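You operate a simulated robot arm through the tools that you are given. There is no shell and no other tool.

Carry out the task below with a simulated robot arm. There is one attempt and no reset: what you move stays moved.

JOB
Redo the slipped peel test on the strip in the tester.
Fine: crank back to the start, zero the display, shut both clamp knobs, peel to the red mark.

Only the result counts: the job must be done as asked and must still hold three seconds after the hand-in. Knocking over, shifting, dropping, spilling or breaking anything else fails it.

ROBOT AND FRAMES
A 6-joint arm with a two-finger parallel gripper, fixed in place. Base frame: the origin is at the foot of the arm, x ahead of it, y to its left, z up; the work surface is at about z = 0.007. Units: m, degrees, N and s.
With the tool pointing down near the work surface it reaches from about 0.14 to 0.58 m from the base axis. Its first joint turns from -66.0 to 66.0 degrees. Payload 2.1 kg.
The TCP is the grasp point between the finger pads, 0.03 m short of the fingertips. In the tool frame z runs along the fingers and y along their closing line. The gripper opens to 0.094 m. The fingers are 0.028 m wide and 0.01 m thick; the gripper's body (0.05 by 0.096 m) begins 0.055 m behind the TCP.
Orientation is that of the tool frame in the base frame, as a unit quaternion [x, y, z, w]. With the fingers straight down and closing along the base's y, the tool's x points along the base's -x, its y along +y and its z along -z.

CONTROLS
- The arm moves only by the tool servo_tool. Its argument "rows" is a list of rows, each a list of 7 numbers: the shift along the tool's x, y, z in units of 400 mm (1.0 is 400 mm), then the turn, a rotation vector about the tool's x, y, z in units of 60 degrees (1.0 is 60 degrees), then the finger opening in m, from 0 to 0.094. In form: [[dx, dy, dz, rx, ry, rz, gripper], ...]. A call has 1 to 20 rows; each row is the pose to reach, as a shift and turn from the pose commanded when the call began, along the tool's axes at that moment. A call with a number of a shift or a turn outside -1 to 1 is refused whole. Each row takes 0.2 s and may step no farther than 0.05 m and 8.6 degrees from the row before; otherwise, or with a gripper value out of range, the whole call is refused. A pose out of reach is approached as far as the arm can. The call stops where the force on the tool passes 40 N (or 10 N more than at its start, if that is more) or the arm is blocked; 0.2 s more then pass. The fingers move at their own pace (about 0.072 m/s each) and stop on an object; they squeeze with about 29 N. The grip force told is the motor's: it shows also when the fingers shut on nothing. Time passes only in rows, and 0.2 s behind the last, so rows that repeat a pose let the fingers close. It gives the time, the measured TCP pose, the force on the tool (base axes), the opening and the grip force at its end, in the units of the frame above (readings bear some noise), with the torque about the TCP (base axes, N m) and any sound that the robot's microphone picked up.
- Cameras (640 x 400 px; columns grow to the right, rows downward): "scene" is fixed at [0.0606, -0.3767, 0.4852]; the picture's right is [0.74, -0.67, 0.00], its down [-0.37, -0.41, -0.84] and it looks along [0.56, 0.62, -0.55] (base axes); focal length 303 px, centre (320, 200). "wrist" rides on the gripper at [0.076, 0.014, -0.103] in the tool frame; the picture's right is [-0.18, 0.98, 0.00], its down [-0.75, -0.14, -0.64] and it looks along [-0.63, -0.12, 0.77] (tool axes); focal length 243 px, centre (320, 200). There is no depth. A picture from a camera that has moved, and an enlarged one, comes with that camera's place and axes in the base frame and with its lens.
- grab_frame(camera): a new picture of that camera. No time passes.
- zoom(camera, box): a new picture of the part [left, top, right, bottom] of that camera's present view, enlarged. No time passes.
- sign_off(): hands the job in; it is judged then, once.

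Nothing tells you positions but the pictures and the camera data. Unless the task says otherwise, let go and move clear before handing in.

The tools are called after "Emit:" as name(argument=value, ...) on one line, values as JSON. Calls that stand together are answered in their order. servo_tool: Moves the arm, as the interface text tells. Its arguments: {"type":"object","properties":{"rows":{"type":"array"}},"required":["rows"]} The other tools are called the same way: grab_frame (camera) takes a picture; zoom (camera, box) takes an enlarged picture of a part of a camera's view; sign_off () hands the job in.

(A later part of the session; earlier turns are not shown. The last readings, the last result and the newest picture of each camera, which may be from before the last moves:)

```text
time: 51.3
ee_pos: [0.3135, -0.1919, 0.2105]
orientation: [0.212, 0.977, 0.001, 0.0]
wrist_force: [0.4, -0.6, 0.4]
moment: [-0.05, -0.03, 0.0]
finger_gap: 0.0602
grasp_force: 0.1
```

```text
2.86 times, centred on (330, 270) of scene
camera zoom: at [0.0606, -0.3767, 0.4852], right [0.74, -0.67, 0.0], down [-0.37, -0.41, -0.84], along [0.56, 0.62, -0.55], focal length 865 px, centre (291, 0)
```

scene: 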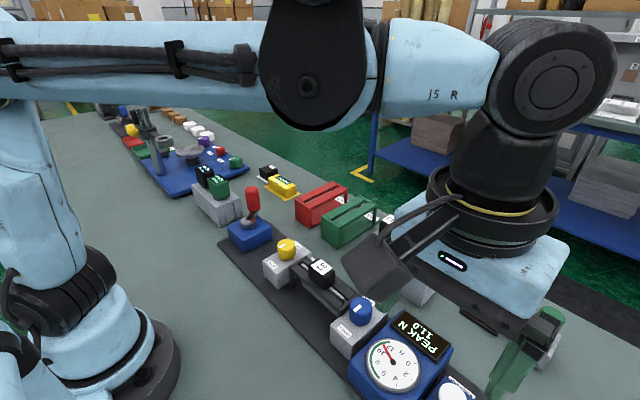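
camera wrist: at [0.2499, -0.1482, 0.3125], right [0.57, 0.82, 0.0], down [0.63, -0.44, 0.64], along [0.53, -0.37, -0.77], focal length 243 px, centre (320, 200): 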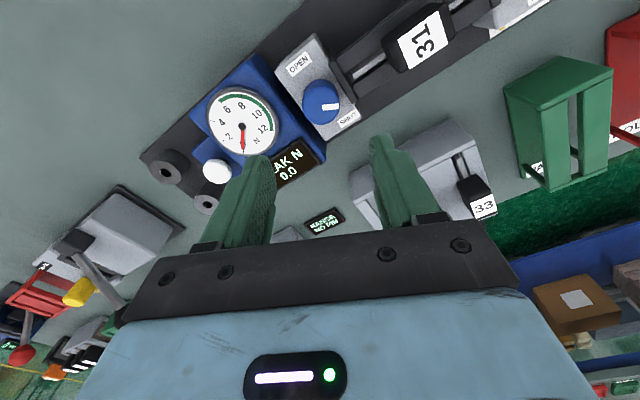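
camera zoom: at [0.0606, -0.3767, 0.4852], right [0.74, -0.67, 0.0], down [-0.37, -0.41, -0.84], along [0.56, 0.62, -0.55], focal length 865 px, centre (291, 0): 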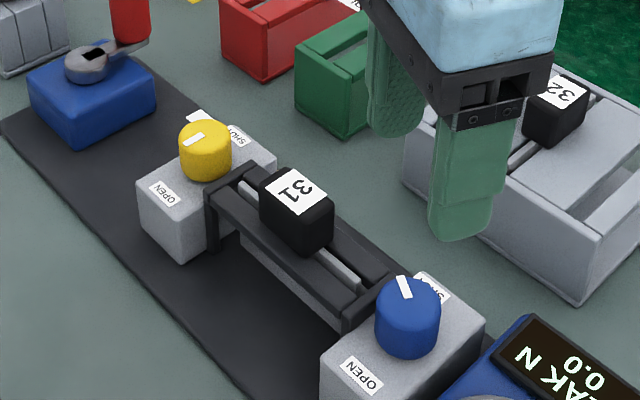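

The blue mark now points to the SHUT side. Moving to the yellow knob, which I place at about (0.3145, -0.010).

Emit:
servo_tool(rows=[[0.0233, 0.052, 0.0, 0, 0, -0.125, 0.06], [0.0466, 0.104, 0.0, 0, 0, -0.25, 0.06], [0.07, 0.156, 0.0, 0, 0, -0.375, 0.06], [0.0933, 0.208, 0.02, 0, 0, -0.5, 0.06], [0.1166, 0.26, 0.045, 0, 0, -0.625, 0.06], [0.14, 0.3124, 0.07, 0, 0, -0.75, 0.06], [0.1632, 0.3644, 0.1, 0, 0, -0.875, 0.06], [0.1865, 0.4165, 0.125, 0, 0, -1.0, 0.06], [0.1865, 0.4165, 0.125, 0, 0, -1.0, 0.06]])

Emit:
servo_tool(rows=[[0, 0, 0, 0, 0, -0.1, 0.06], [0, 0, 0, 0, 0, -0.2, 0.06], [0, 0, 0, 0, 0, -0.3, 0.06], [0, 0, 0, 0, 0, -0.408, 0.06], [0, 0, 0, 0, 0, -0.408, 0.06]])

Emit:
grab_frame(camera="wrist")

Emit:
zoom(camera="wrist", box=[240, 60, 400, 180])

Emit:
zoom(camera="scene", box=[210, 160, 370, 280])

```text
time: 53.3
ee_pos: [0.3163, -0.0095, 0.1609]
orientation: [-0.305, 0.952, 0.001, 0.0]
wrist_force: [0.4, -0.3, -0.3]
moment: [-0.01, 0.03, 0.0]
finger_gap: 0.0602
grasp_force: 0.1
```

```text
time: 54.5
ee_pos: [0.3151, -0.0093, 0.1607]
orientation: [-0.5, 0.866, 0.002, 0.002]
wrist_force: [0.4, -0.2, 0.5]
moment: [0.0, 0.01, 0.0]
finger_gap: 0.0599
grasp_force: 0.1
```

```text
taken
camera wrist: at [0.2642, -0.0693, 0.2625], right [-0.76, 0.65, 0.0], down [0.5, 0.58, 0.64], along [0.42, 0.49, -0.76], focal length 243 px, centre (320, 200)
```

wrist: 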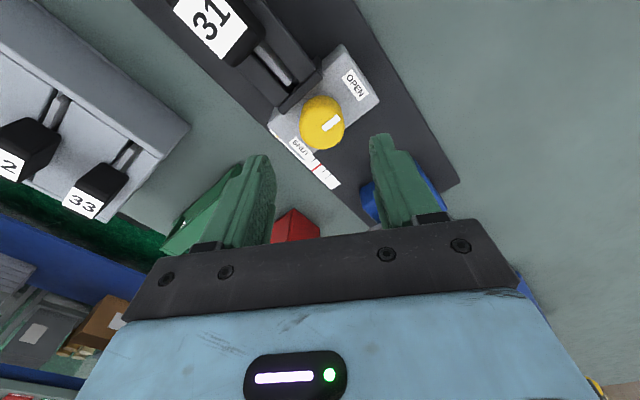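

```text
3.33 times, centred on (320, 120) of wrist
camera zoom: at [0.2642, -0.0693, 0.2625], right [-0.76, 0.65, 0.0], down [0.5, 0.58, 0.64], along [0.42, 0.49, -0.76], focal length 809 px, centre (320, 467)
```

zoom: 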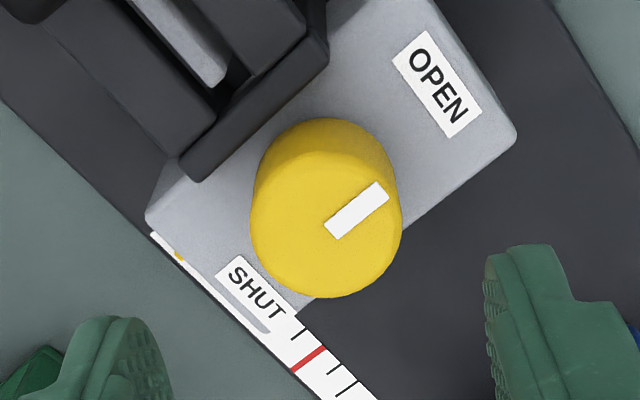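

```text
3.33 times, centred on (290, 220) of scene
camera zoom: at [0.0606, -0.3767, 0.4852], right [0.74, -0.67, 0.0], down [-0.37, -0.41, -0.84], along [0.56, 0.62, -0.55], focal length 1009 px, centre (420, 133)
```

zoom: 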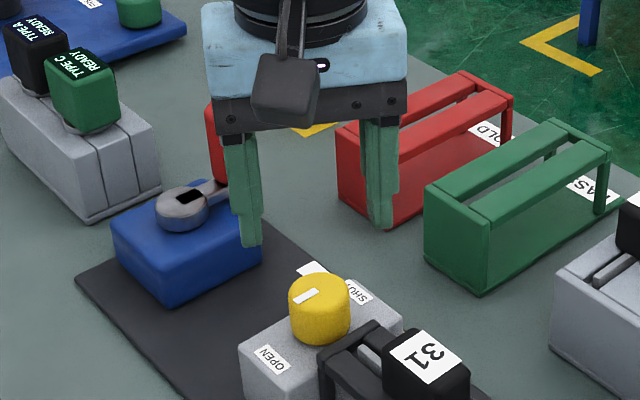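

Aligned over the yellow knob (at about (0.3147, -0.009)). Descending to the same safe height as before and closing.

Emit:
servo_tool(rows=[[0, 0, 0.05, 0, 0, 0, 0.055], [-0.0009, 0.0004, 0.1, 0, 0, 0, 0.05], [-0.0018, 0.0008, 0.1375, 0, 0, 0, 0.05], [-0.0018, 0.0008, 0.1375, 0, 0, 0, 0.05], [-0.0018, 0.0008, 0.1375, 0, 0, 0, 0.04], [-0.0018, 0.0008, 0.1375, 0, 0, 0, 0.03], [-0.0018, 0.0008, 0.1375, 0, 0, 0, 0.02], [-0.0018, 0.0008, 0.1375, 0, 0, 0, 0.02]])

Emit:
grab_frame(camera="wrist")

Emit:
zoom(camera="scene", box=[210, 160, 370, 280])

```text
time: 56.3
ee_pos: [0.3142, -0.0083, 0.1078]
orientation: [-0.499, 0.867, 0.004, -0.001]
wrist_force: [-19.4, 10.7, -8.2]
moment: [0.26, 0.17, -0.03]
finger_gap: 0.0351
grasp_force: 44.6
```

```text
taken
camera wrist: at [0.2644, -0.0678, 0.2083], right [-0.76, 0.65, 0.01], down [0.5, 0.58, 0.64], along [0.42, 0.49, -0.77], focal length 243 px, centre (320, 200)
```

wrist: 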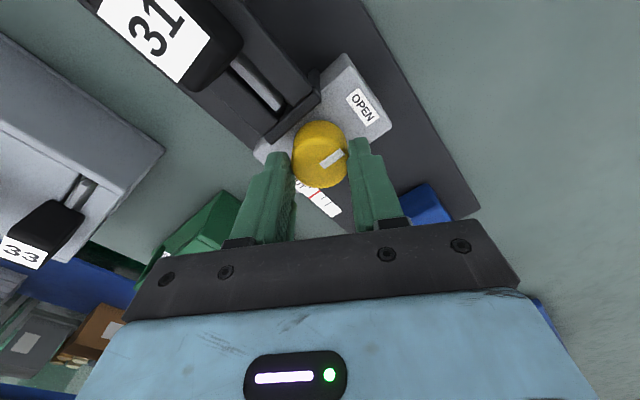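

```text
3.33 times, centred on (290, 220) of scene
camera zoom: at [0.0606, -0.3767, 0.4852], right [0.74, -0.67, 0.0], down [-0.37, -0.41, -0.84], along [0.56, 0.62, -0.55], focal length 1009 px, centre (420, 133)
```

zoom: 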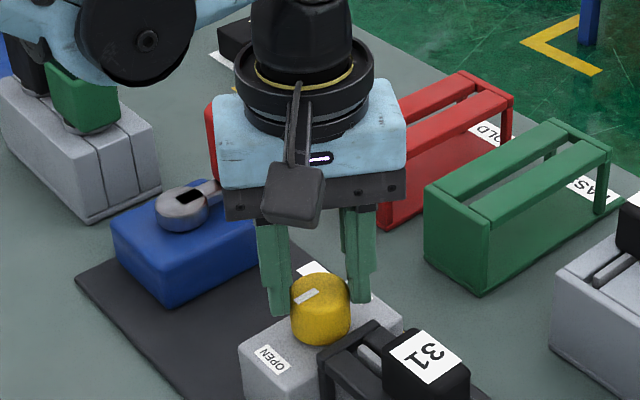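

A sideways force of about 22 N means I'm about 1.4 mm off; I'll correct that and turn clockwise.

Emit:
servo_tool(rows=[[0, 0.002, 0, 0, 0, 0.0, 0.02], [0, 0.0035, 0, 0, 0, 0.06, 0.02], [0, 0.0035, 0, 0, 0, 0.14, 0.02], [0, 0.0035, 0, 0, 0, 0.22, 0.02], [0, 0.0035, 0, 0, 0, 0.3, 0.02], [0, 0.0035, 0, 0, 0, 0.38, 0.02], [0, 0.0035, 0, 0, 0, 0.46, 0.02], [0, 0.0035, 0, 0, 0, 0.54, 0.02]])

Emit:
grab_frame(camera="wrist")

```text
time: 58.1
ee_pos: [0.3139, -0.0074, 0.1065]
orientation: [-0.237, 0.972, 0.001, 0.002]
wrist_force: [-4.1, 4.1, 37.4]
moment: [0.24, -0.36, 0.01]
finger_gap: 0.0351
grasp_force: 44.8
```

```text
taken
camera wrist: at [0.2399, -0.0308, 0.2082], right [-0.29, 0.96, 0.0], down [0.73, 0.22, 0.64], along [0.62, 0.19, -0.77], focal length 243 px, centre (320, 200)
```

wrist: 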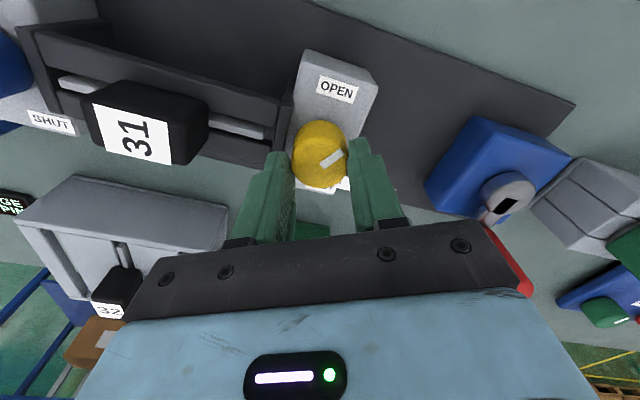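

It's turning; a vertical load built up, so I'll raise about 1 mm as I continue clockwise.

Emit:
servo_tool(rows=[[0, 0, -0.0015, 0, 0, 0.0, 0.02], [0, 0, -0.0025, 0, 0, 0.05, 0.02], [0, 0, -0.0025, 0, 0, 0.12, 0.02], [0, 0, -0.0025, 0, 0, 0.2, 0.02], [0, 0, -0.0025, 0, 0, 0.28, 0.02], [0, 0, -0.0025, 0, 0, 0.36, 0.02], [0, 0, -0.0025, 0, 0, 0.44, 0.02]])

Emit:
grab_frame(camera="wrist")

```text
time: 59.7
ee_pos: [0.3152, -0.0079, 0.1072]
orientation: [-0.009, 1.0, 0.002, 0.001]
wrist_force: [15.1, -1.5, -45.4]
moment: [-0.29, -0.42, 0.0]
finger_gap: 0.0351
grasp_force: 44.6
```

```text
taken
camera wrist: at [0.2376, 0.0047, 0.2084], right [0.17, 0.99, 0.0], down [0.75, -0.13, 0.64], along [0.63, -0.1, -0.77], focal length 243 px, centre (320, 200)
```

wrist: 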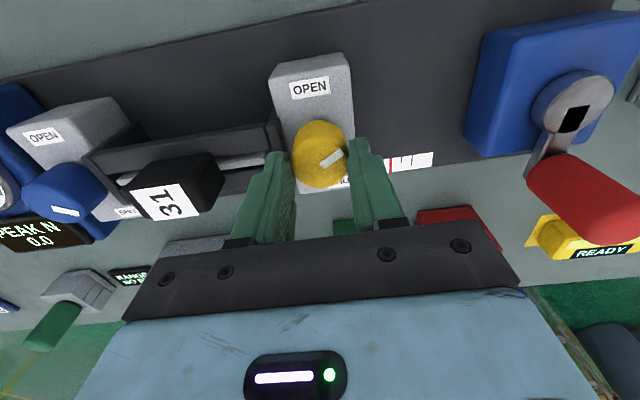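

Overcorrected slightly; I'll drop half a millimetre and keep turning clockwise.

Emit:
servo_tool(rows=[[-0.001, 0, 0.0007, 0, 0, 0.0, 0.02], [-0.002, 0, 0.0013, 0, 0, 0.06, 0.02], [-0.002, 0, 0.0013, 0, 0, 0.14, 0.02], [-0.002, 0, 0.0013, 0, 0, 0.22, 0.02], [-0.002, 0, 0.0013, 0, 0, 0.3, 0.02], [-0.002, 0, 0.0013, 0, 0, 0.38, 0.02], [-0.002, 0, 0.0013, 0, 0, 0.46, 0.02], [-0.002, 0, 0.0013, 0, 0, 0.5, 0.02]])

Emit:
grab_frame(camera="wrist")

```text
time: 61.5
ee_pos: [0.3154, -0.0073, 0.1069]
orientation: [0.251, 0.968, 0.002, -0.002]
wrist_force: [-7.4, -1.0, 9.0]
moment: [0.06, 0.47, 0.01]
finger_gap: 0.0351
grasp_force: 44.3
```

```text
taken
camera wrist: at [0.2548, 0.0413, 0.2089], right [0.64, 0.77, 0.0], down [0.59, -0.49, 0.64], along [0.49, -0.41, -0.77], focal length 243 px, centre (320, 200)
```

wrist: 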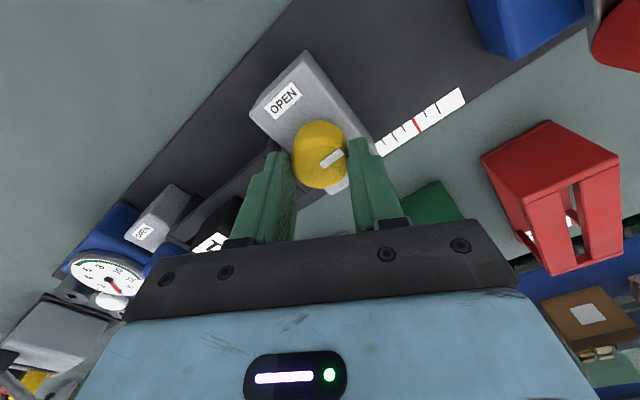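

About 89° turned with negligible torque. Continuing toward the expected stop near 115°.

Emit:
servo_tool(rows=[[0, 0, 0, 0, 0, 0.06, 0.02], [0, 0, 0, 0, 0, 0.13, 0.02], [0, 0, 0, 0, 0, 0.2, 0.02], [0, 0, 0, 0, 0, 0.27, 0.02], [0, 0, 0, 0, 0, 0.34, 0.02], [0, 0, 0, 0, 0, 0.4, 0.02]])

Emit:
grab_frame(camera="wrist")

```text
time: 62.9
ee_pos: [0.3148, -0.0073, 0.1065]
orientation: [0.447, 0.895, 0.002, -0.001]
wrist_force: [-13.3, -1.2, 4.1]
moment: [-0.42, 0.29, 0.04]
finger_gap: 0.0349
grasp_force: 45.3
```

```text
taken
camera wrist: at [0.28, 0.0617, 0.2088], right [0.9, 0.45, 0.0], down [0.34, -0.69, 0.64], along [0.29, -0.57, -0.77], focal length 243 px, centre (320, 200)
```

wrist: 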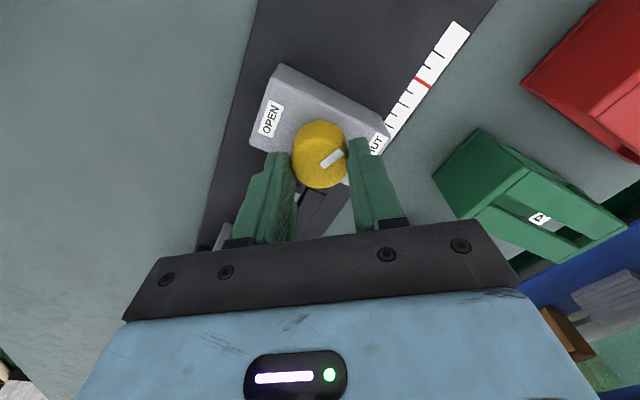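

Emit:
servo_tool(rows=[[0.0, 0, 0, 0, 0, 0.05, 0.02], [0.0, 0, 0, 0, 0, 0.1, 0.02], [0.0, 0, 0, 0, 0, 0.15, 0.02], [0.0, 0, 0, 0, 0, 0.2, 0.02], [0.0, 0, 0, 0, 0, 0.25, 0.02]])

Emit:
grab_frame(camera="wrist")

Emit:
zoom(camera="wrist", box=[220, 60, 420, 200])

```text
time: 64.1
ee_pos: [0.3151, -0.0081, 0.1066]
orientation: [0.559, 0.829, 0.001, -0.001]
wrist_force: [-9.4, -4.9, 10.3]
moment: [-0.28, 0.15, 1.32]
finger_gap: 0.0352
grasp_force: 45.4
```

```text
taken
camera wrist: at [0.2995, 0.0675, 0.2087], right [0.98, 0.2, 0.0], down [0.15, -0.75, 0.64], along [0.13, -0.63, -0.77], focal length 243 px, centre (320, 200)
```

wrist: 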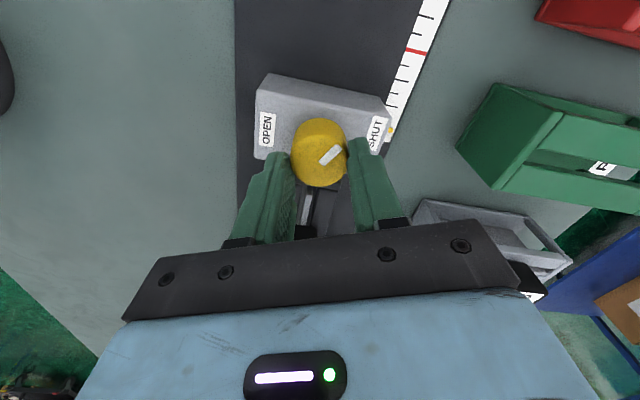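

```text
2.86 times, centred on (320, 130) of wrist
camera zoom: at [0.2995, 0.0675, 0.2087], right [0.98, 0.2, 0.0], down [0.15, -0.75, 0.64], along [0.13, -0.63, -0.77], focal length 693 px, centre (320, 400)
```

zoom: 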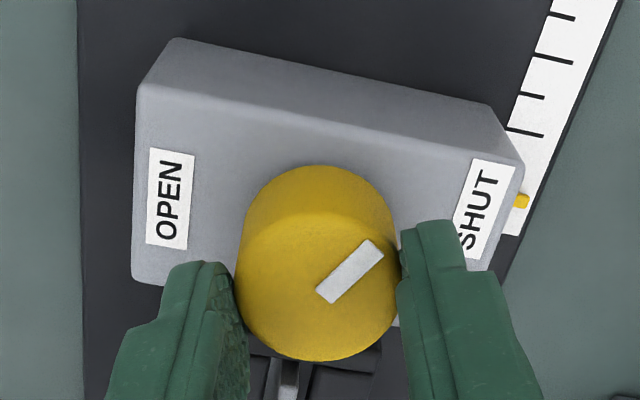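

The yellow knob reaches the same hard stop (1.3 N·m, same mark angle as the blue one), so both clamps are shut. Releasing and lifting, then unwinding toward the crank.

Emit:
servo_tool(rows=[[0, 0, 0, 0, 0, 0, 0.035], [0, 0, 0, 0, 0, 0, 0.05], [0, 0, 0, 0, 0, 0, 0.06], [0, 0, -0.05, 0, 0, 0, 0.06], [0, 0, -0.12, 0, 0, -0.12, 0.06], [0, 0, -0.2, 0, 0, -0.25, 0.06], [0, 0, -0.28, 0, 0, -0.375, 0.06], [0, 0, -0.28, 0, 0, -0.5, 0.06], [0, 0, -0.28, 0, 0, -0.625, 0.06], [0, 0, -0.28, 0, 0, -0.75, 0.06], [0, 0, -0.28, 0, 0, -0.875, 0.06], [0, 0, -0.28, 0, 0, -1.0, 0.06], [0, 0, -0.28, 0, 0, -1.0, 0.06]])

Emit:
grab_frame(camera="wrist")

Emit:
zoom(camera="scene", box=[210, 160, 450, 340])

```text
time: 66.9
ee_pos: [0.3143, -0.0085, 0.2193]
orientation: [0.068, 0.998, 0.003, 0.001]
wrist_force: [0.1, 0.0, -0.5]
moment: [-0.03, -0.03, 0.03]
finger_gap: 0.06
grasp_force: 0.0
```

```text
taken
camera wrist: at [0.2408, 0.0161, 0.3208], right [0.32, 0.95, 0.0], down [0.73, -0.24, 0.64], along [0.61, -0.2, -0.77], focal length 243 px, centre (320, 200)
```

wrist: 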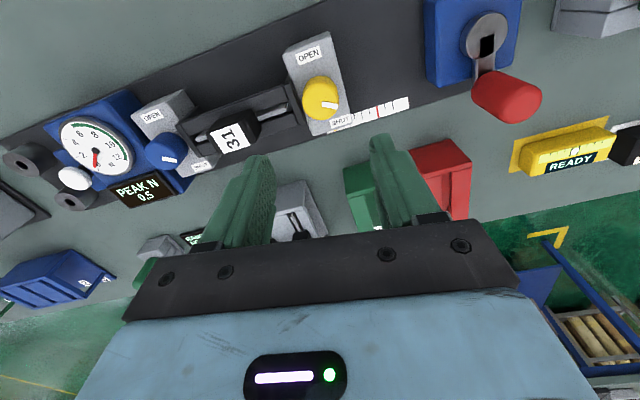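

```text
2.22 times, centred on (330, 250) of scene
camera zoom: at [0.0606, -0.3767, 0.4852], right [0.74, -0.67, 0.0], down [-0.37, -0.41, -0.84], along [0.56, 0.62, -0.55], focal length 673 px, centre (298, 89)
```

zoom: 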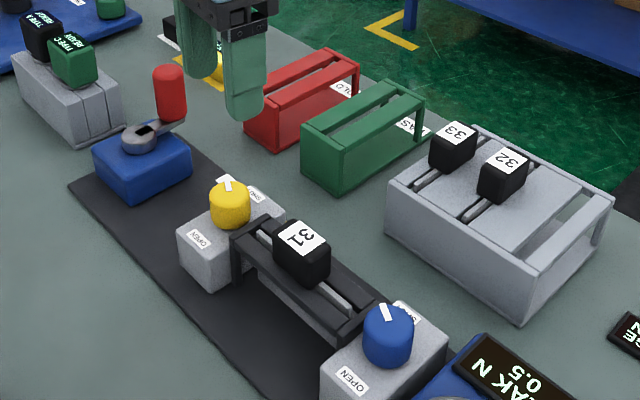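

The display now shows PEAK 0.5, so the shut clamps are transmitting load; I'll check that the carriage is still at the start mark.

Emit:
zoom(camera="wrist", box=[270, 40, 430, 140])

Emit:
zoom(camera="wrist", box=[20, 80, 220, 220])

Emit:
zoom(camera="wrist", box=[400, 0, 560, 140])

```text
4.00 times, centred on (350, 90) of wrist
camera zoom: at [0.2408, 0.0161, 0.3208], right [0.32, 0.95, 0.0], down [0.73, -0.24, 0.64], along [0.61, -0.2, -0.77], focal length 970 px, centre (200, 640)
```

zoom: 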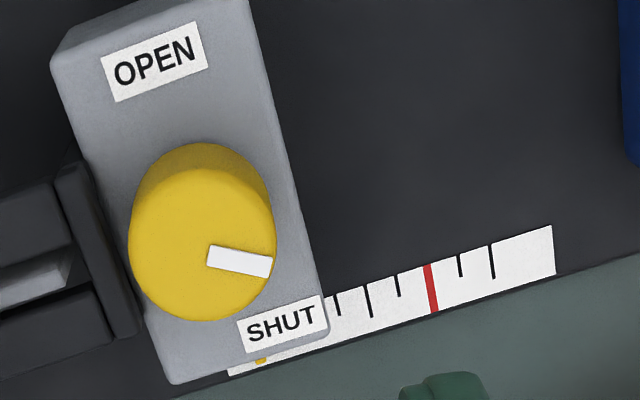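

```text
2.86 times, centred on (120, 150) of wrist
camera zoom: at [0.2408, 0.0161, 0.3208], right [0.32, 0.95, 0.0], down [0.73, -0.24, 0.64], along [0.61, -0.2, -0.77], focal length 693 px, centre (891, 343)
```

zoom: 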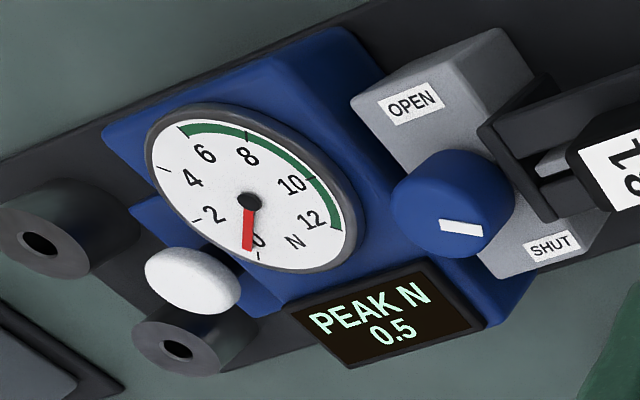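

```text
2.86 times, centred on (480, 70) of wrist
camera zoom: at [0.2408, 0.0161, 0.3208], right [0.32, 0.95, 0.0], down [0.73, -0.24, 0.64], along [0.61, -0.2, -0.77], focal length 693 px, centre (-137, 571)
```

zoom: 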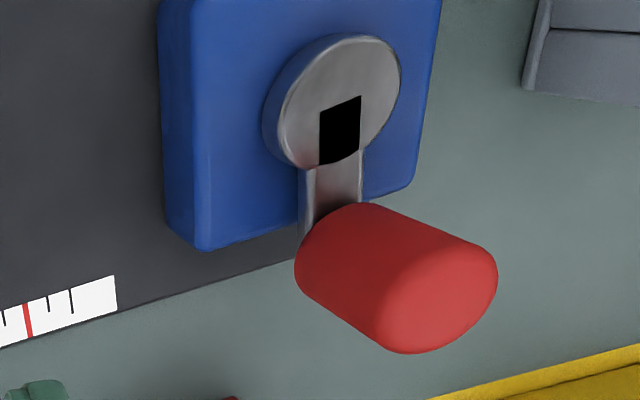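

Both knobs point the same way at their stops and the carriage is still at the start; the 0.5 N is just the shut clamps picking up load. Now I'll go above the crank handle, at about (0.357, 0.151), to peel counter-clockwise.

Emit:
servo_tool(rows=[[-0.0104, 0.082, 0, 0, 0, 0.124, 0.065], [-0.0208, 0.164, 0, 0, 0, 0.248, 0.065], [-0.0312, 0.245, 0, 0, 0, 0.372, 0.065], [-0.0416, 0.327, 0, 0, 0, 0.496, 0.065], [-0.052, 0.409, 0, 0, 0, 0.62, 0.065], [-0.052, 0.409, 0, 0, 0, 0.62, 0.065]])

Emit:
grab_frame(camera="wrist")

Emit:
zoom(camera="wrist", box=[240, 40, 400, 180])

Emit:
zoom(camera="scene", box=[200, 120, 360, 260])

```text
time: 68.3
ee_pos: [0.3593, 0.1523, 0.2217]
orientation: [0.384, 0.923, 0.002, 0.0]
wrist_force: [0.6, -0.7, 0.2]
moment: [-0.01, 0.02, 0.0]
finger_gap: 0.0651
grasp_force: 0.0
```

```text
taken
camera wrist: at [0.3149, 0.2153, 0.3236], right [0.83, 0.56, 0.0], down [0.43, -0.64, 0.64], along [0.36, -0.53, -0.77], focal length 243 px, centre (320, 200)
```

wrist: 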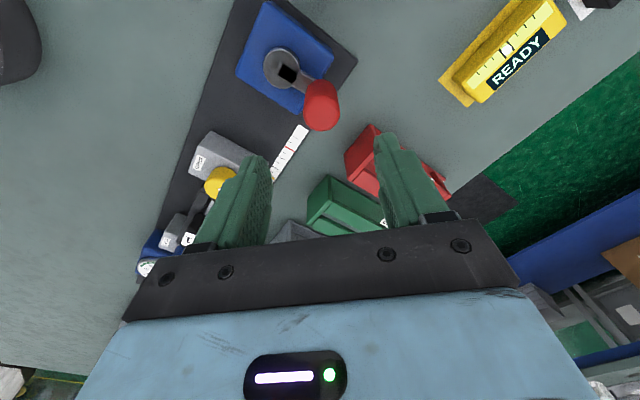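

```text
2.86 times, centred on (320, 110) of wrist
camera zoom: at [0.3149, 0.2153, 0.3236], right [0.83, 0.56, 0.0], down [0.43, -0.64, 0.64], along [0.36, -0.53, -0.77], focal length 693 px, centre (320, 457)
```

zoom: 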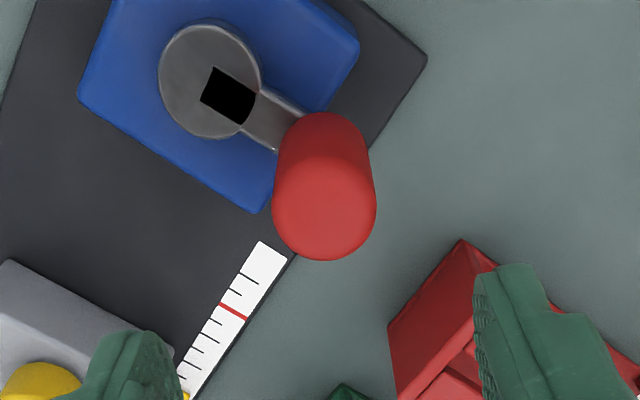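

```text
2.86 times, centred on (280, 190) of scene
camera zoom: at [0.0606, -0.3767, 0.4852], right [0.74, -0.67, 0.0], down [-0.37, -0.41, -0.84], along [0.56, 0.62, -0.55], focal length 865 px, centre (434, 229)
```

zoom: 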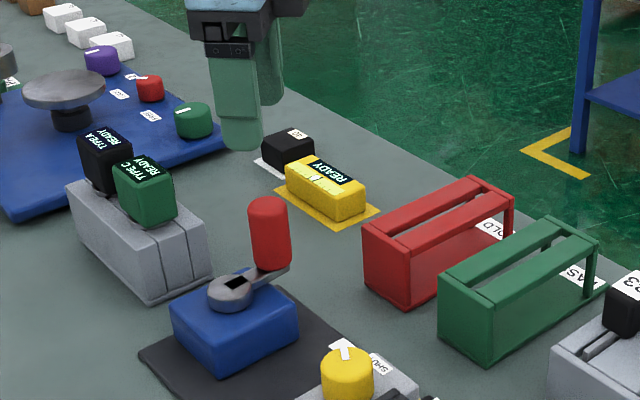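

The handle is centred under the gripper at about (0.358, 0.153). Descending and closing on it.

Emit:
servo_tool(rows=[[0.001, 0, 0.06, 0, 0, 0, 0.065], [0.002, 0, 0.13, 0, 0, 0, 0.065], [0.003, 0.001, 0.2, 0, 0, 0, 0.065], [0.003, 0.001, 0.26, 0, 0, 0, 0.065], [0.003, 0.001, 0.2965, 0, 0, 0, 0.065], [0.003, 0.001, 0.2965, 0, 0, 0, 0.05], [0.003, 0.001, 0.2965, 0, 0, 0, 0.035], [0.003, 0.001, 0.2965, 0, 0, 0, 0.02], [0.003, 0.001, 0.2965, 0, 0, 0, 0.02], [0.003, 0.001, 0.2965, 0, 0, 0, 0.02]])

Emit:
grab_frame(camera="wrist")

Emit:
zoom(camera="scene", box=[200, 150, 440, 400])

```text
time: 70.5
ee_pos: [0.3593, 0.1537, 0.101]
orientation: [0.384, 0.923, 0.002, 0.0]
wrist_force: [30.9, 12.9, -20.5]
moment: [-1.18, 2.08, -0.52]
finger_gap: 0.0319
grasp_force: 44.9
```

```text
taken
camera wrist: at [0.3143, 0.217, 0.203], right [0.83, 0.56, 0.01], down [0.43, -0.64, 0.64], along [0.36, -0.53, -0.77], focal length 243 px, centre (320, 200)
```

wrist: 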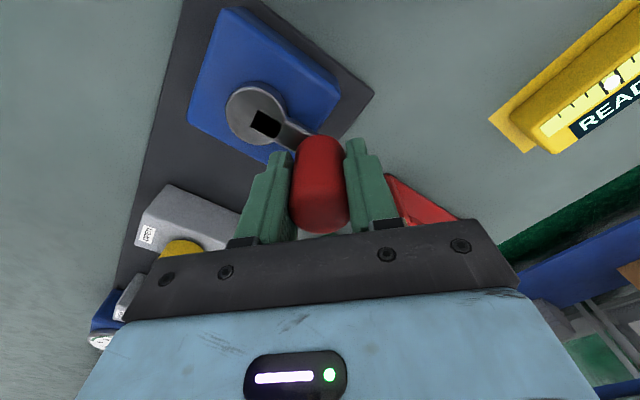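

```text
1.60 times, centred on (320, 275) of scene
camera zoom: at [0.0607, -0.3766, 0.4852], right [0.74, -0.67, 0.0], down [-0.37, -0.41, -0.84], along [0.56, 0.62, -0.55], focal length 484 px, centre (320, 80)
```

zoom: 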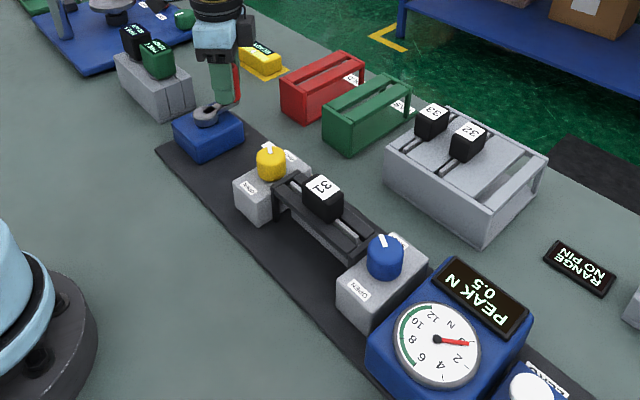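

Firm grip but about 33 N of sideways preload, meaning the handle is about 2 mm further out. I'll ease that before turning.

Emit:
servo_tool(rows=[[0, 0.002, 0.0003, 0, 0, 0, 0.02], [0, 0.004, 0.0005, 0, 0, 0, 0.02], [0, 0.004, 0.0005, 0, 0, 0, 0.02]])

```text
time: 71.3
ee_pos: [0.3587, 0.1541, 0.1012]
orientation: [0.384, 0.923, 0.001, 0.001]
wrist_force: [19.9, -0.1, -2.3]
moment: [-0.55, 0.7, 0.07]
finger_gap: 0.0312
grasp_force: 45.6
```

Better. Now I'll begin peeling: slow counter-clockwise cranking, with the tool turning with the crank, 12° first.

Emit:
servo_tool(rows=[[0.0014, 0.0028, 0, 0, 0, -0.025, 0.02], [0.0028, 0.0056, 0, 0, 0, -0.05, 0.02], [0.0052, 0.0074, 0, 0, 0, -0.075, 0.02], [0.0076, 0.0091, 0, 0, 0, -0.1, 0.02], [0.0101, 0.0108, 0, 0, 0, -0.125, 0.02], [0.0126, 0.0124, 0, 0, 0, -0.15, 0.02], [0.0151, 0.0139, 0, 0, 0, -0.175, 0.02], [0.0177, 0.0154, 0, 0, 0, -0.2, 0.02]])

Emit:
grab_frame(camera="wrist")

Emit:
zoom(camera="scene", box=[200, 150, 480, 400])

```text
time: 73.1
ee_pos: [0.3571, 0.1632, 0.1018]
orientation: [0.284, 0.959, 0.0, -0.002]
wrist_force: [-12.1, -15.8, 20.8]
moment: [-0.2, 0.61, 0.42]
finger_gap: 0.0318
grasp_force: 45.3
```

```text
taken
camera wrist: at [0.3009, 0.2162, 0.2032], right [0.69, 0.72, 0.0], down [0.56, -0.53, 0.64], along [0.46, -0.44, -0.77], focal length 243 px, centre (320, 200)
```

wrist: 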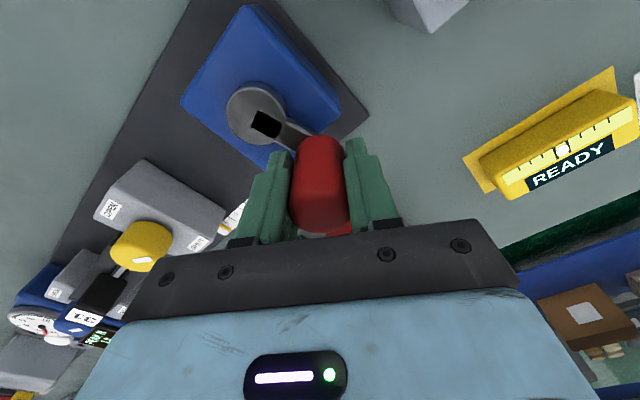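

```text
1.60 times, centred on (340, 275) of scene
camera zoom: at [0.0605, -0.3767, 0.4852], right [0.74, -0.67, 0.0], down [-0.37, -0.41, -0.84], along [0.56, 0.62, -0.55], focal length 484 px, centre (288, 80)
```

zoom: 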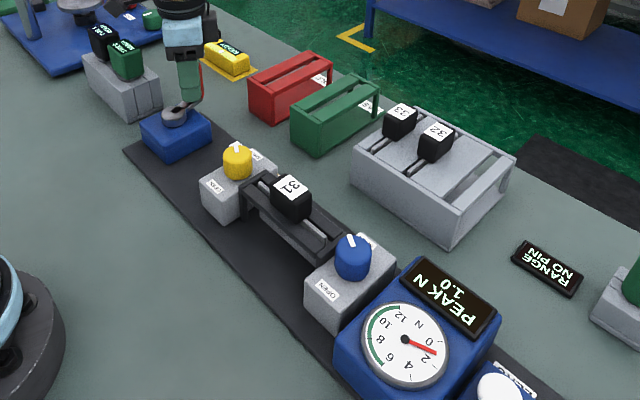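

The peak now reads 1.0 N and the carriage is moving, so the clamps hold. Continuing another 18° with small corrections.

Emit:
servo_tool(rows=[[0.0023, 0.0007, -0.0003, 0, 0, -0.035, 0.02], [0.0046, 0.0013, -0.0006, 0, 0, -0.07, 0.02], [0.007, 0.0031, -0.0006, 0, 0, -0.095, 0.02], [0.0094, 0.0048, -0.0006, 0, 0, -0.12, 0.02], [0.0119, 0.0065, -0.0006, 0, 0, -0.145, 0.02], [0.0144, 0.0081, -0.0006, 0, 0, -0.17, 0.02], [0.0169, 0.0096, -0.0006, 0, 0, -0.195, 0.02], [0.0195, 0.0111, -0.0006, 0, 0, -0.22, 0.02], [0.0222, 0.0125, -0.0006, 0, 0, -0.245, 0.02], [0.0248, 0.0138, -0.0006, 0, 0, -0.27, 0.02], [0.0275, 0.0151, -0.0006, 0, 0, -0.295, 0.02], [0.0302, 0.0162, -0.0006, 0, 0, -0.32, 0.02]])

Emit:
grab_frame(camera="wrist")

Emit:
zoom(camera="wrist", box=[160, 40, 320, 240])

Emit:
zoom(camera="scene", box=[200, 150, 480, 400])

```text
time: 75.7
ee_pos: [0.3511, 0.1753, 0.1006]
orientation: [0.12, 0.993, 0.002, -0.001]
wrist_force: [-11.7, 12.4, 10.6]
moment: [-1.04, 1.02, -0.75]
finger_gap: 0.0317
grasp_force: 45.1
```

```text
taken
camera wrist: at [0.2802, 0.207, 0.203], right [0.41, 0.91, 0.0], down [0.7, -0.32, 0.64], along [0.58, -0.26, -0.77], focal length 243 px, centre (320, 200)
```

wrist: 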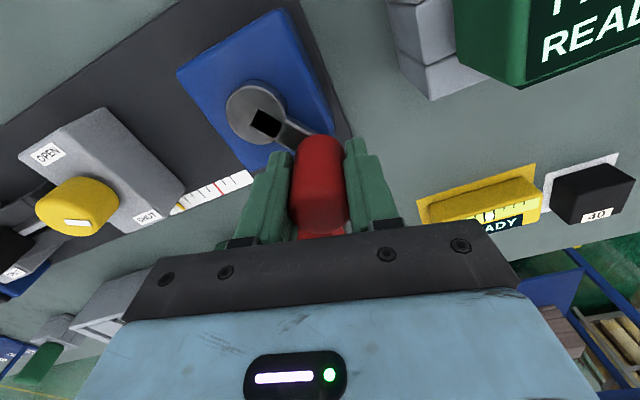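

```text
2.00 times, centred on (240, 140) of wrist
camera zoom: at [0.2802, 0.207, 0.203], right [0.41, 0.91, 0.0], down [0.7, -0.32, 0.64], along [0.58, -0.26, -0.77], focal length 485 px, centre (480, 320)
```

zoom: 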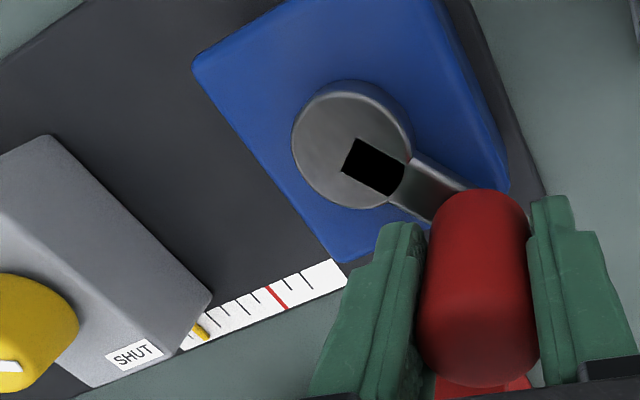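

```text
1.60 times, centred on (340, 275) of scene
camera zoom: at [0.0606, -0.3767, 0.4852], right [0.74, -0.67, 0.0], down [-0.37, -0.41, -0.84], along [0.56, 0.62, -0.55], focal length 484 px, centre (288, 80)
```

zoom: 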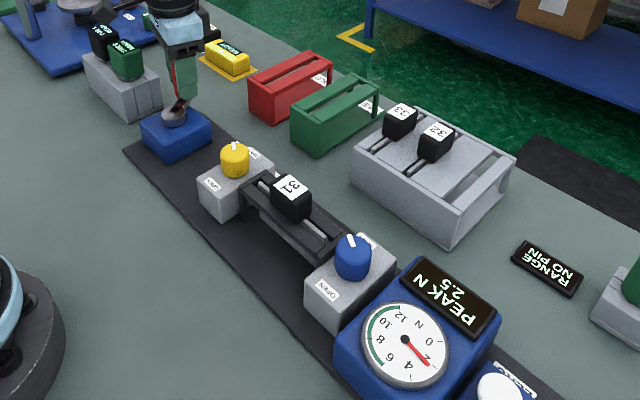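

Peak 2.5 N at roughly 9 mm, crank near 34°. Continuing counter-clockwise about 25° more with small trims.

Emit:
servo_tool(rows=[[0.0033, 0.0026, -0.0002, 0, 0, -0.019, 0.02], [0.0067, 0.0052, -0.0003, 0, 0, -0.038, 0.02], [0.0093, 0.0071, -0.0003, 0, 0, -0.065, 0.02], [0.0119, 0.0089, -0.0003, 0, 0, -0.092, 0.02], [0.0145, 0.0107, -0.0003, 0, 0, -0.118, 0.02], [0.0172, 0.0124, -0.0003, 0, 0, -0.145, 0.02], [0.0199, 0.014, -0.0003, 0, 0, -0.172, 0.02], [0.0227, 0.0155, -0.0003, 0, 0, -0.198, 0.02], [0.0255, 0.017, -0.0003, 0, 0, -0.225, 0.02], [0.0284, 0.0183, -0.0003, 0, 0, -0.252, 0.02], [0.0313, 0.0196, -0.0003, 0, 0, -0.278, 0.02], [0.0342, 0.0209, -0.0003, 0, 0, -0.305, 0.02], [0.0372, 0.022, -0.0003, 0, 0, -0.332, 0.02], [0.0402, 0.023, -0.0003, 0, 0, -0.358, 0.02], [0.0432, 0.024, -0.0003, 0, 0, -0.385, 0.02], [0.0463, 0.0248, -0.0003, 0, 0, -0.412, 0.02]])

Emit:
grab_frame(camera="wrist")

Emit:
zoom(camera="scene", box=[200, 150, 480, 400])

```text
time: 79.1
ee_pos: [0.3364, 0.1891, 0.1006]
orientation: [-0.094, 0.996, 0.001, 0.002]
wrist_force: [8.3, -6.0, 28.6]
moment: [-1.48, -0.26, 0.42]
finger_gap: 0.0316
grasp_force: 44.8
```

```text
taken
camera wrist: at [0.2579, 0.1884, 0.2026], right [0.0, 1.0, 0.0], down [0.77, 0.0, 0.64], along [0.64, 0.0, -0.77], focal length 243 px, centre (320, 200)
```

wrist: 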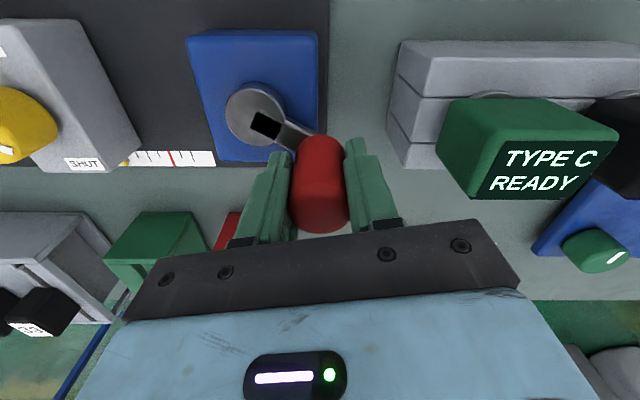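

```text
1.60 times, centred on (340, 275) of scene
camera zoom: at [0.0605, -0.3767, 0.4852], right [0.74, -0.67, 0.0], down [-0.37, -0.41, -0.84], along [0.56, 0.62, -0.55], focal length 484 px, centre (288, 80)
```

zoom: 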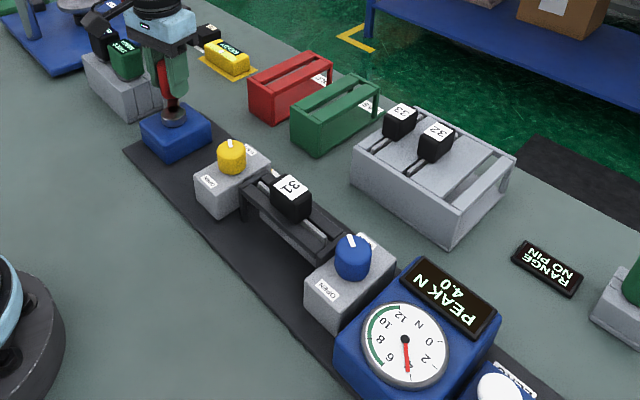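

Peak 4.0 N, crank near 61°. Continuing with the same stroke and small trims (raising about 0.35 mm).

Emit:
servo_tool(rows=[[0.0019, 0.0015, -0.0005, 0, 0, -0.032, 0.02], [0.0039, 0.003, -0.0009, 0, 0, -0.063, 0.02], [0.0065, 0.0049, -0.0009, 0, 0, -0.09, 0.02], [0.0091, 0.0067, -0.0009, 0, 0, -0.117, 0.02], [0.0117, 0.0085, -0.0009, 0, 0, -0.143, 0.02], [0.0144, 0.0102, -0.0009, 0, 0, -0.17, 0.02], [0.0171, 0.0118, -0.0009, 0, 0, -0.197, 0.02], [0.0199, 0.0133, -0.0009, 0, 0, -0.223, 0.02], [0.0227, 0.0148, -0.0009, 0, 0, -0.25, 0.02], [0.0256, 0.0161, -0.0009, 0, 0, -0.277, 0.02], [0.0285, 0.0174, -0.0009, 0, 0, -0.303, 0.02], [0.0314, 0.0187, -0.0009, 0, 0, -0.33, 0.02], [0.0344, 0.0198, -0.0009, 0, 0, -0.357, 0.02], [0.0374, 0.0208, -0.0009, 0, 0, -0.383, 0.02], [0.0404, 0.0218, -0.0009, 0, 0, -0.41, 0.02], [0.0435, 0.0226, -0.0009, 0, 0, -0.437, 0.02]])

Emit:
grab_frame(camera="wrist")

Emit:
zoom(camera="scene", box=[200, 150, 480, 400])

```text
time: 80.2
ee_pos: [0.3313, 0.191, 0.1018]
orientation: [-0.16, 0.987, 0.003, 0.0]
wrist_force: [0.3, 4.1, -7.7]
moment: [-1.23, 0.09, -0.03]
finger_gap: 0.0317
grasp_force: 45.4
stopped in row 5: the force on the tool passed its limit at 42 N (the readings are from after the stop); the commanded pose is now the measured one
```

```text
taken
camera wrist: at [0.2535, 0.1803, 0.2027], right [-0.14, 0.99, 0.0], down [0.76, 0.1, 0.64], along [0.64, 0.09, -0.77], focal length 243 px, centre (320, 200)
```

wrist: 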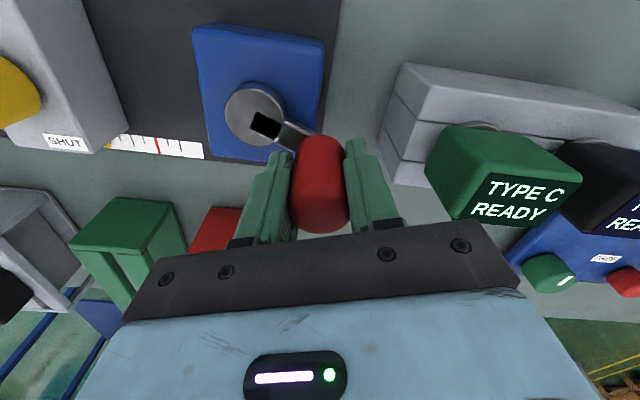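

```text
1.60 times, centred on (340, 275) of scene
camera zoom: at [0.0606, -0.3767, 0.4852], right [0.74, -0.67, 0.0], down [-0.37, -0.41, -0.84], along [0.56, 0.62, -0.55], focal length 484 px, centre (288, 80)
```

zoom: 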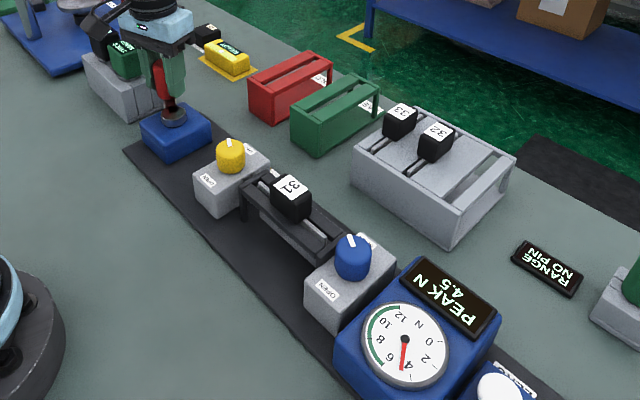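

Force limit tripped from accumulated vertical load; peak 4.5 N, crank near 68°, and loads are now reset. Continuing with the refined radius (44.3 mm).

Emit:
servo_tool(rows=[[0.0024, 0.002, 0, 0, 0, -0.027, 0.02], [0.0048, 0.0038, 0, 0, 0, -0.053, 0.02], [0.0073, 0.0057, 0, 0, 0, -0.08, 0.02], [0.0099, 0.0074, 0, 0, 0, -0.107, 0.02], [0.0125, 0.0091, 0, 0, 0, -0.133, 0.02], [0.0151, 0.0107, 0, 0, 0, -0.16, 0.02], [0.0178, 0.0122, 0, 0, 0, -0.187, 0.02], [0.0206, 0.0137, 0, 0, 0, -0.213, 0.02], [0.0233, 0.015, 0, 0, 0, -0.24, 0.02], [0.0261, 0.0163, 0, 0, 0, -0.267, 0.02], [0.029, 0.0176, 0, 0, 0, -0.293, 0.02], [0.0318, 0.0187, 0, 0, 0, -0.32, 0.02]])

Emit:
grab_frame(camera="wrist")

Emit:
zoom(camera="scene", box=[200, 150, 480, 400])

```text
time: 82.8
ee_pos: [0.3162, 0.1956, 0.1021]
orientation: [-0.323, 0.947, 0.002, 0.001]
wrist_force: [-6.6, -3.4, -14.3]
moment: [-1.34, -1.01, -0.3]
finger_gap: 0.0318
grasp_force: 45.1
```

```text
taken
camera wrist: at [0.2469, 0.1584, 0.2027], right [-0.46, 0.89, 0.0], down [0.68, 0.35, 0.64], along [0.57, 0.3, -0.77], focal length 243 px, centre (320, 200)
```

wrist: 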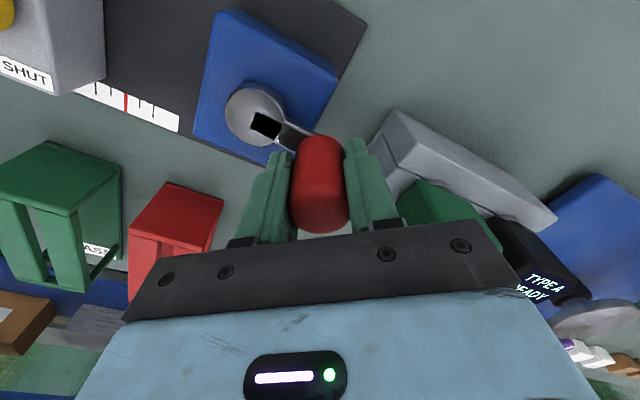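

```text
1.60 times, centred on (340, 275) of scene
camera zoom: at [0.0606, -0.3766, 0.4852], right [0.74, -0.67, 0.0], down [-0.37, -0.41, -0.84], along [0.56, 0.62, -0.55], focal length 484 px, centre (288, 80)
```

zoom: 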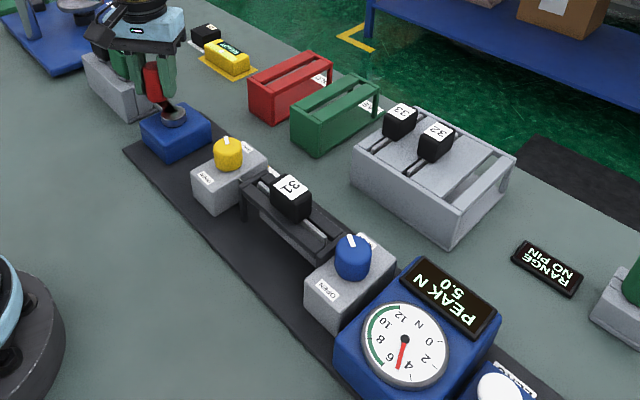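

Peak 5.0 N, crank near 88°. I have wrist range to keep this grip, so I'll continue.

Emit:
servo_tool(rows=[[0.0029, 0.002, 0.0002, 0, 0, -0.023, 0.02], [0.0058, 0.0038, 0.0004, 0, 0, -0.046, 0.02], [0.0083, 0.0057, 0.0004, 0, 0, -0.073, 0.02], [0.0109, 0.0074, 0.0004, 0, 0, -0.1, 0.02], [0.0135, 0.0091, 0.0004, 0, 0, -0.126, 0.02], [0.0161, 0.0107, 0.0004, 0, 0, -0.153, 0.02], [0.0188, 0.0122, 0.0004, 0, 0, -0.18, 0.02], [0.0216, 0.0137, 0.0004, 0, 0, -0.206, 0.02], [0.0243, 0.015, 0.0004, 0, 0, -0.233, 0.02], [0.0271, 0.0163, 0.0004, 0, 0, -0.26, 0.02], [0.03, 0.0176, 0.0004, 0, 0, -0.286, 0.02], [0.0328, 0.0187, 0.0004, 0, 0, -0.313, 0.02], [0.0358, 0.0198, 0.0004, 0, 0, -0.34, 0.02], [0.0387, 0.0207, 0.0004, 0, 0, -0.366, 0.02]])

Emit:
grab_frame(camera="wrist")

Emit:
zoom(camera="scene", box=[200, 150, 480, 400])

```text
time: 85.8
ee_pos: [0.2995, 0.1908, 0.1011]
orientation: [-0.497, 0.868, 0.002, 0.002]
wrist_force: [14.8, -7.7, -21.8]
moment: [0.34, -0.77, 0.43]
finger_gap: 0.0316
grasp_force: 45.1
```

```text
taken
camera wrist: at [0.248, 0.1325, 0.2024], right [-0.75, 0.66, 0.0], down [0.5, 0.58, 0.65], along [0.42, 0.49, -0.76], focal length 243 px, centre (320, 200)
```

wrist: 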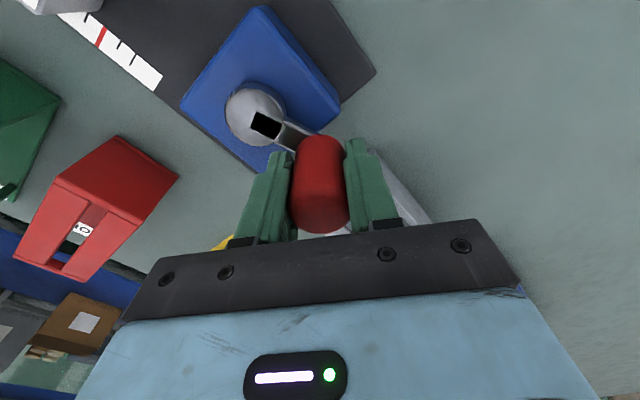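

```text
1.60 times, centred on (340, 275) of scene
camera zoom: at [0.0606, -0.3767, 0.4852], right [0.74, -0.67, 0.0], down [-0.37, -0.41, -0.84], along [0.56, 0.62, -0.55], focal length 484 px, centre (288, 80)
```

zoom: 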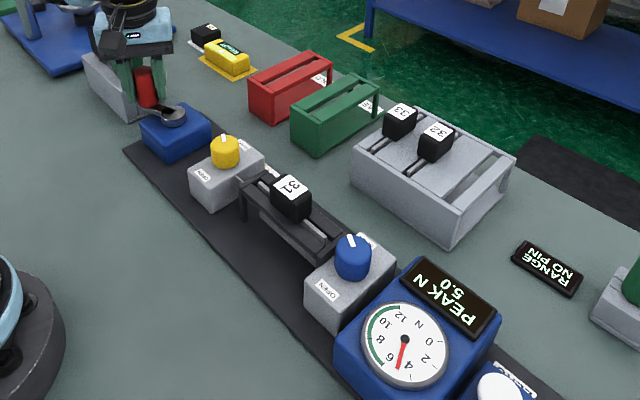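

Peak holding at 5.0 N as the peel advances; crank near 109°. Continuing.

Emit:
servo_tool(rows=[[0.0024, 0.0009, 0.0004, 0, 0, -0.032, 0.02], [0.0048, 0.0016, 0.0007, 0, 0, -0.063, 0.02], [0.0073, 0.0035, 0.0007, 0, 0, -0.09, 0.02], [0.0099, 0.0052, 0.0007, 0, 0, -0.117, 0.02], [0.0125, 0.0069, 0.0007, 0, 0, -0.143, 0.02], [0.0151, 0.0085, 0.0007, 0, 0, -0.17, 0.02], [0.0178, 0.01, 0.0007, 0, 0, -0.197, 0.02], [0.0206, 0.0115, 0.0007, 0, 0, -0.223, 0.02], [0.0233, 0.0128, 0.0007, 0, 0, -0.25, 0.02], [0.0261, 0.0141, 0.0007, 0, 0, -0.277, 0.02], [0.029, 0.0154, 0.0007, 0, 0, -0.303, 0.02], [0.0318, 0.0165, 0.0007, 0, 0, -0.33, 0.02], [0.0348, 0.0176, 0.0007, 0, 0, -0.357, 0.02], [0.0377, 0.0185, 0.0007, 0, 0, -0.383, 0.02]])

Emit:
grab_frame(camera="wrist")

Emit:
zoom(camera="scene", box=[200, 150, 480, 400])

```text
time: 88.1
ee_pos: [0.2869, 0.1841, 0.1011]
orientation: [-0.62, 0.785, 0.002, 0.0]
wrist_force: [-4.9, 0.8, 8.5]
moment: [-0.15, -1.4, -0.19]
finger_gap: 0.0318
grasp_force: 44.9
stopped in row 11: the force on the tool passed its limit at 41 N (the readings are from after the stop); the commanded pose is now the measured one
```

```text
taken
camera wrist: at [0.2566, 0.114, 0.2025], right [-0.91, 0.41, 0.01], down [0.32, 0.7, 0.64], along [0.26, 0.59, -0.77], focal length 243 px, centre (320, 200)
```

wrist: 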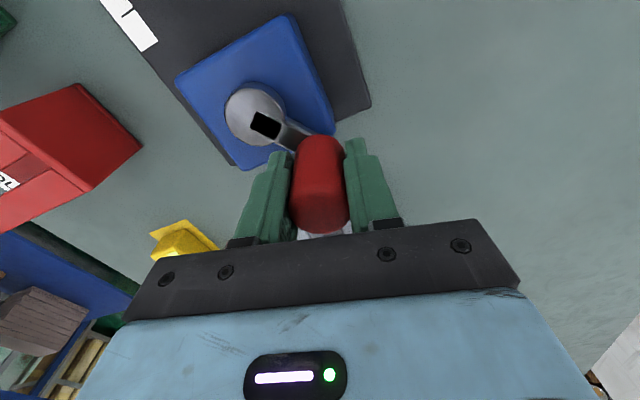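

```text
1.60 times, centred on (340, 275) of scene
camera zoom: at [0.0606, -0.3767, 0.4852], right [0.74, -0.67, 0.0], down [-0.37, -0.41, -0.84], along [0.56, 0.62, -0.55], focal length 484 px, centre (288, 80)
```

zoom: 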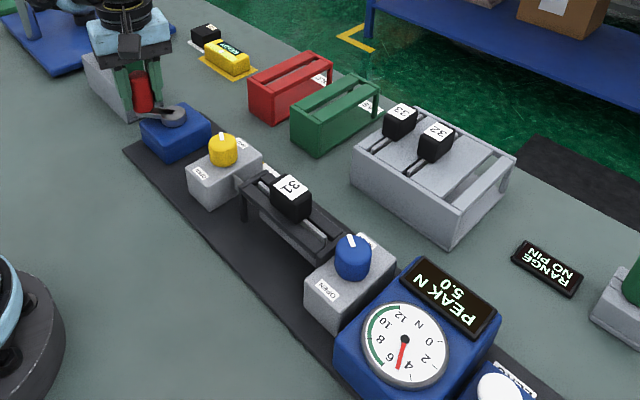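

Loads reset again; crank near 127° and the peak steady at 5.0 N. I'll zoom in to estimate carriage travel so far.

Emit:
zoom(camera="scene", box=[270, 200, 390, 280])

Emit:
zoom(camera="wrist", box=[80, 0, 240, 100])

```text
5.00 times, centred on (330, 240) of scene
camera zoom: at [0.0606, -0.3767, 0.4852], right [0.74, -0.67, 0.0], down [-0.37, -0.41, -0.84], along [0.56, 0.62, -0.55], focal length 1514 px, centre (270, 0)
```

zoom: 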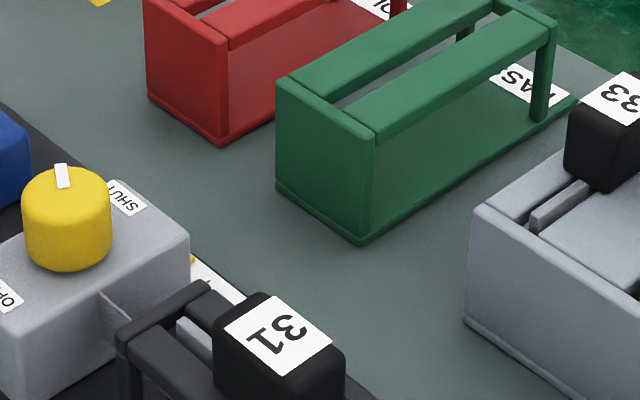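

```text
4.00 times, centred on (160, 50) of wrist
camera zoom: at [0.2566, 0.114, 0.2025], right [-0.91, 0.41, 0.01], down [0.32, 0.7, 0.64], along [0.26, 0.59, -0.77], focal length 970 px, centre (960, 800)
```

zoom: 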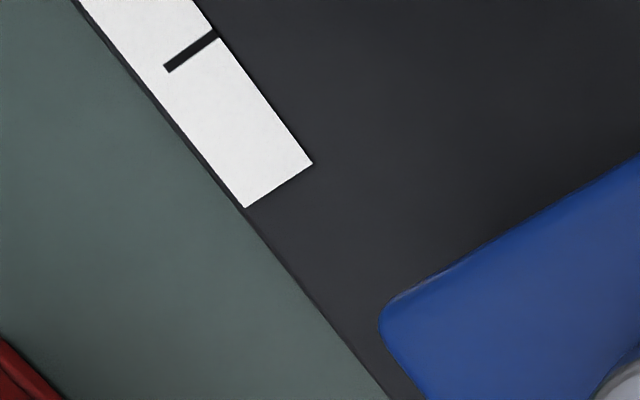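

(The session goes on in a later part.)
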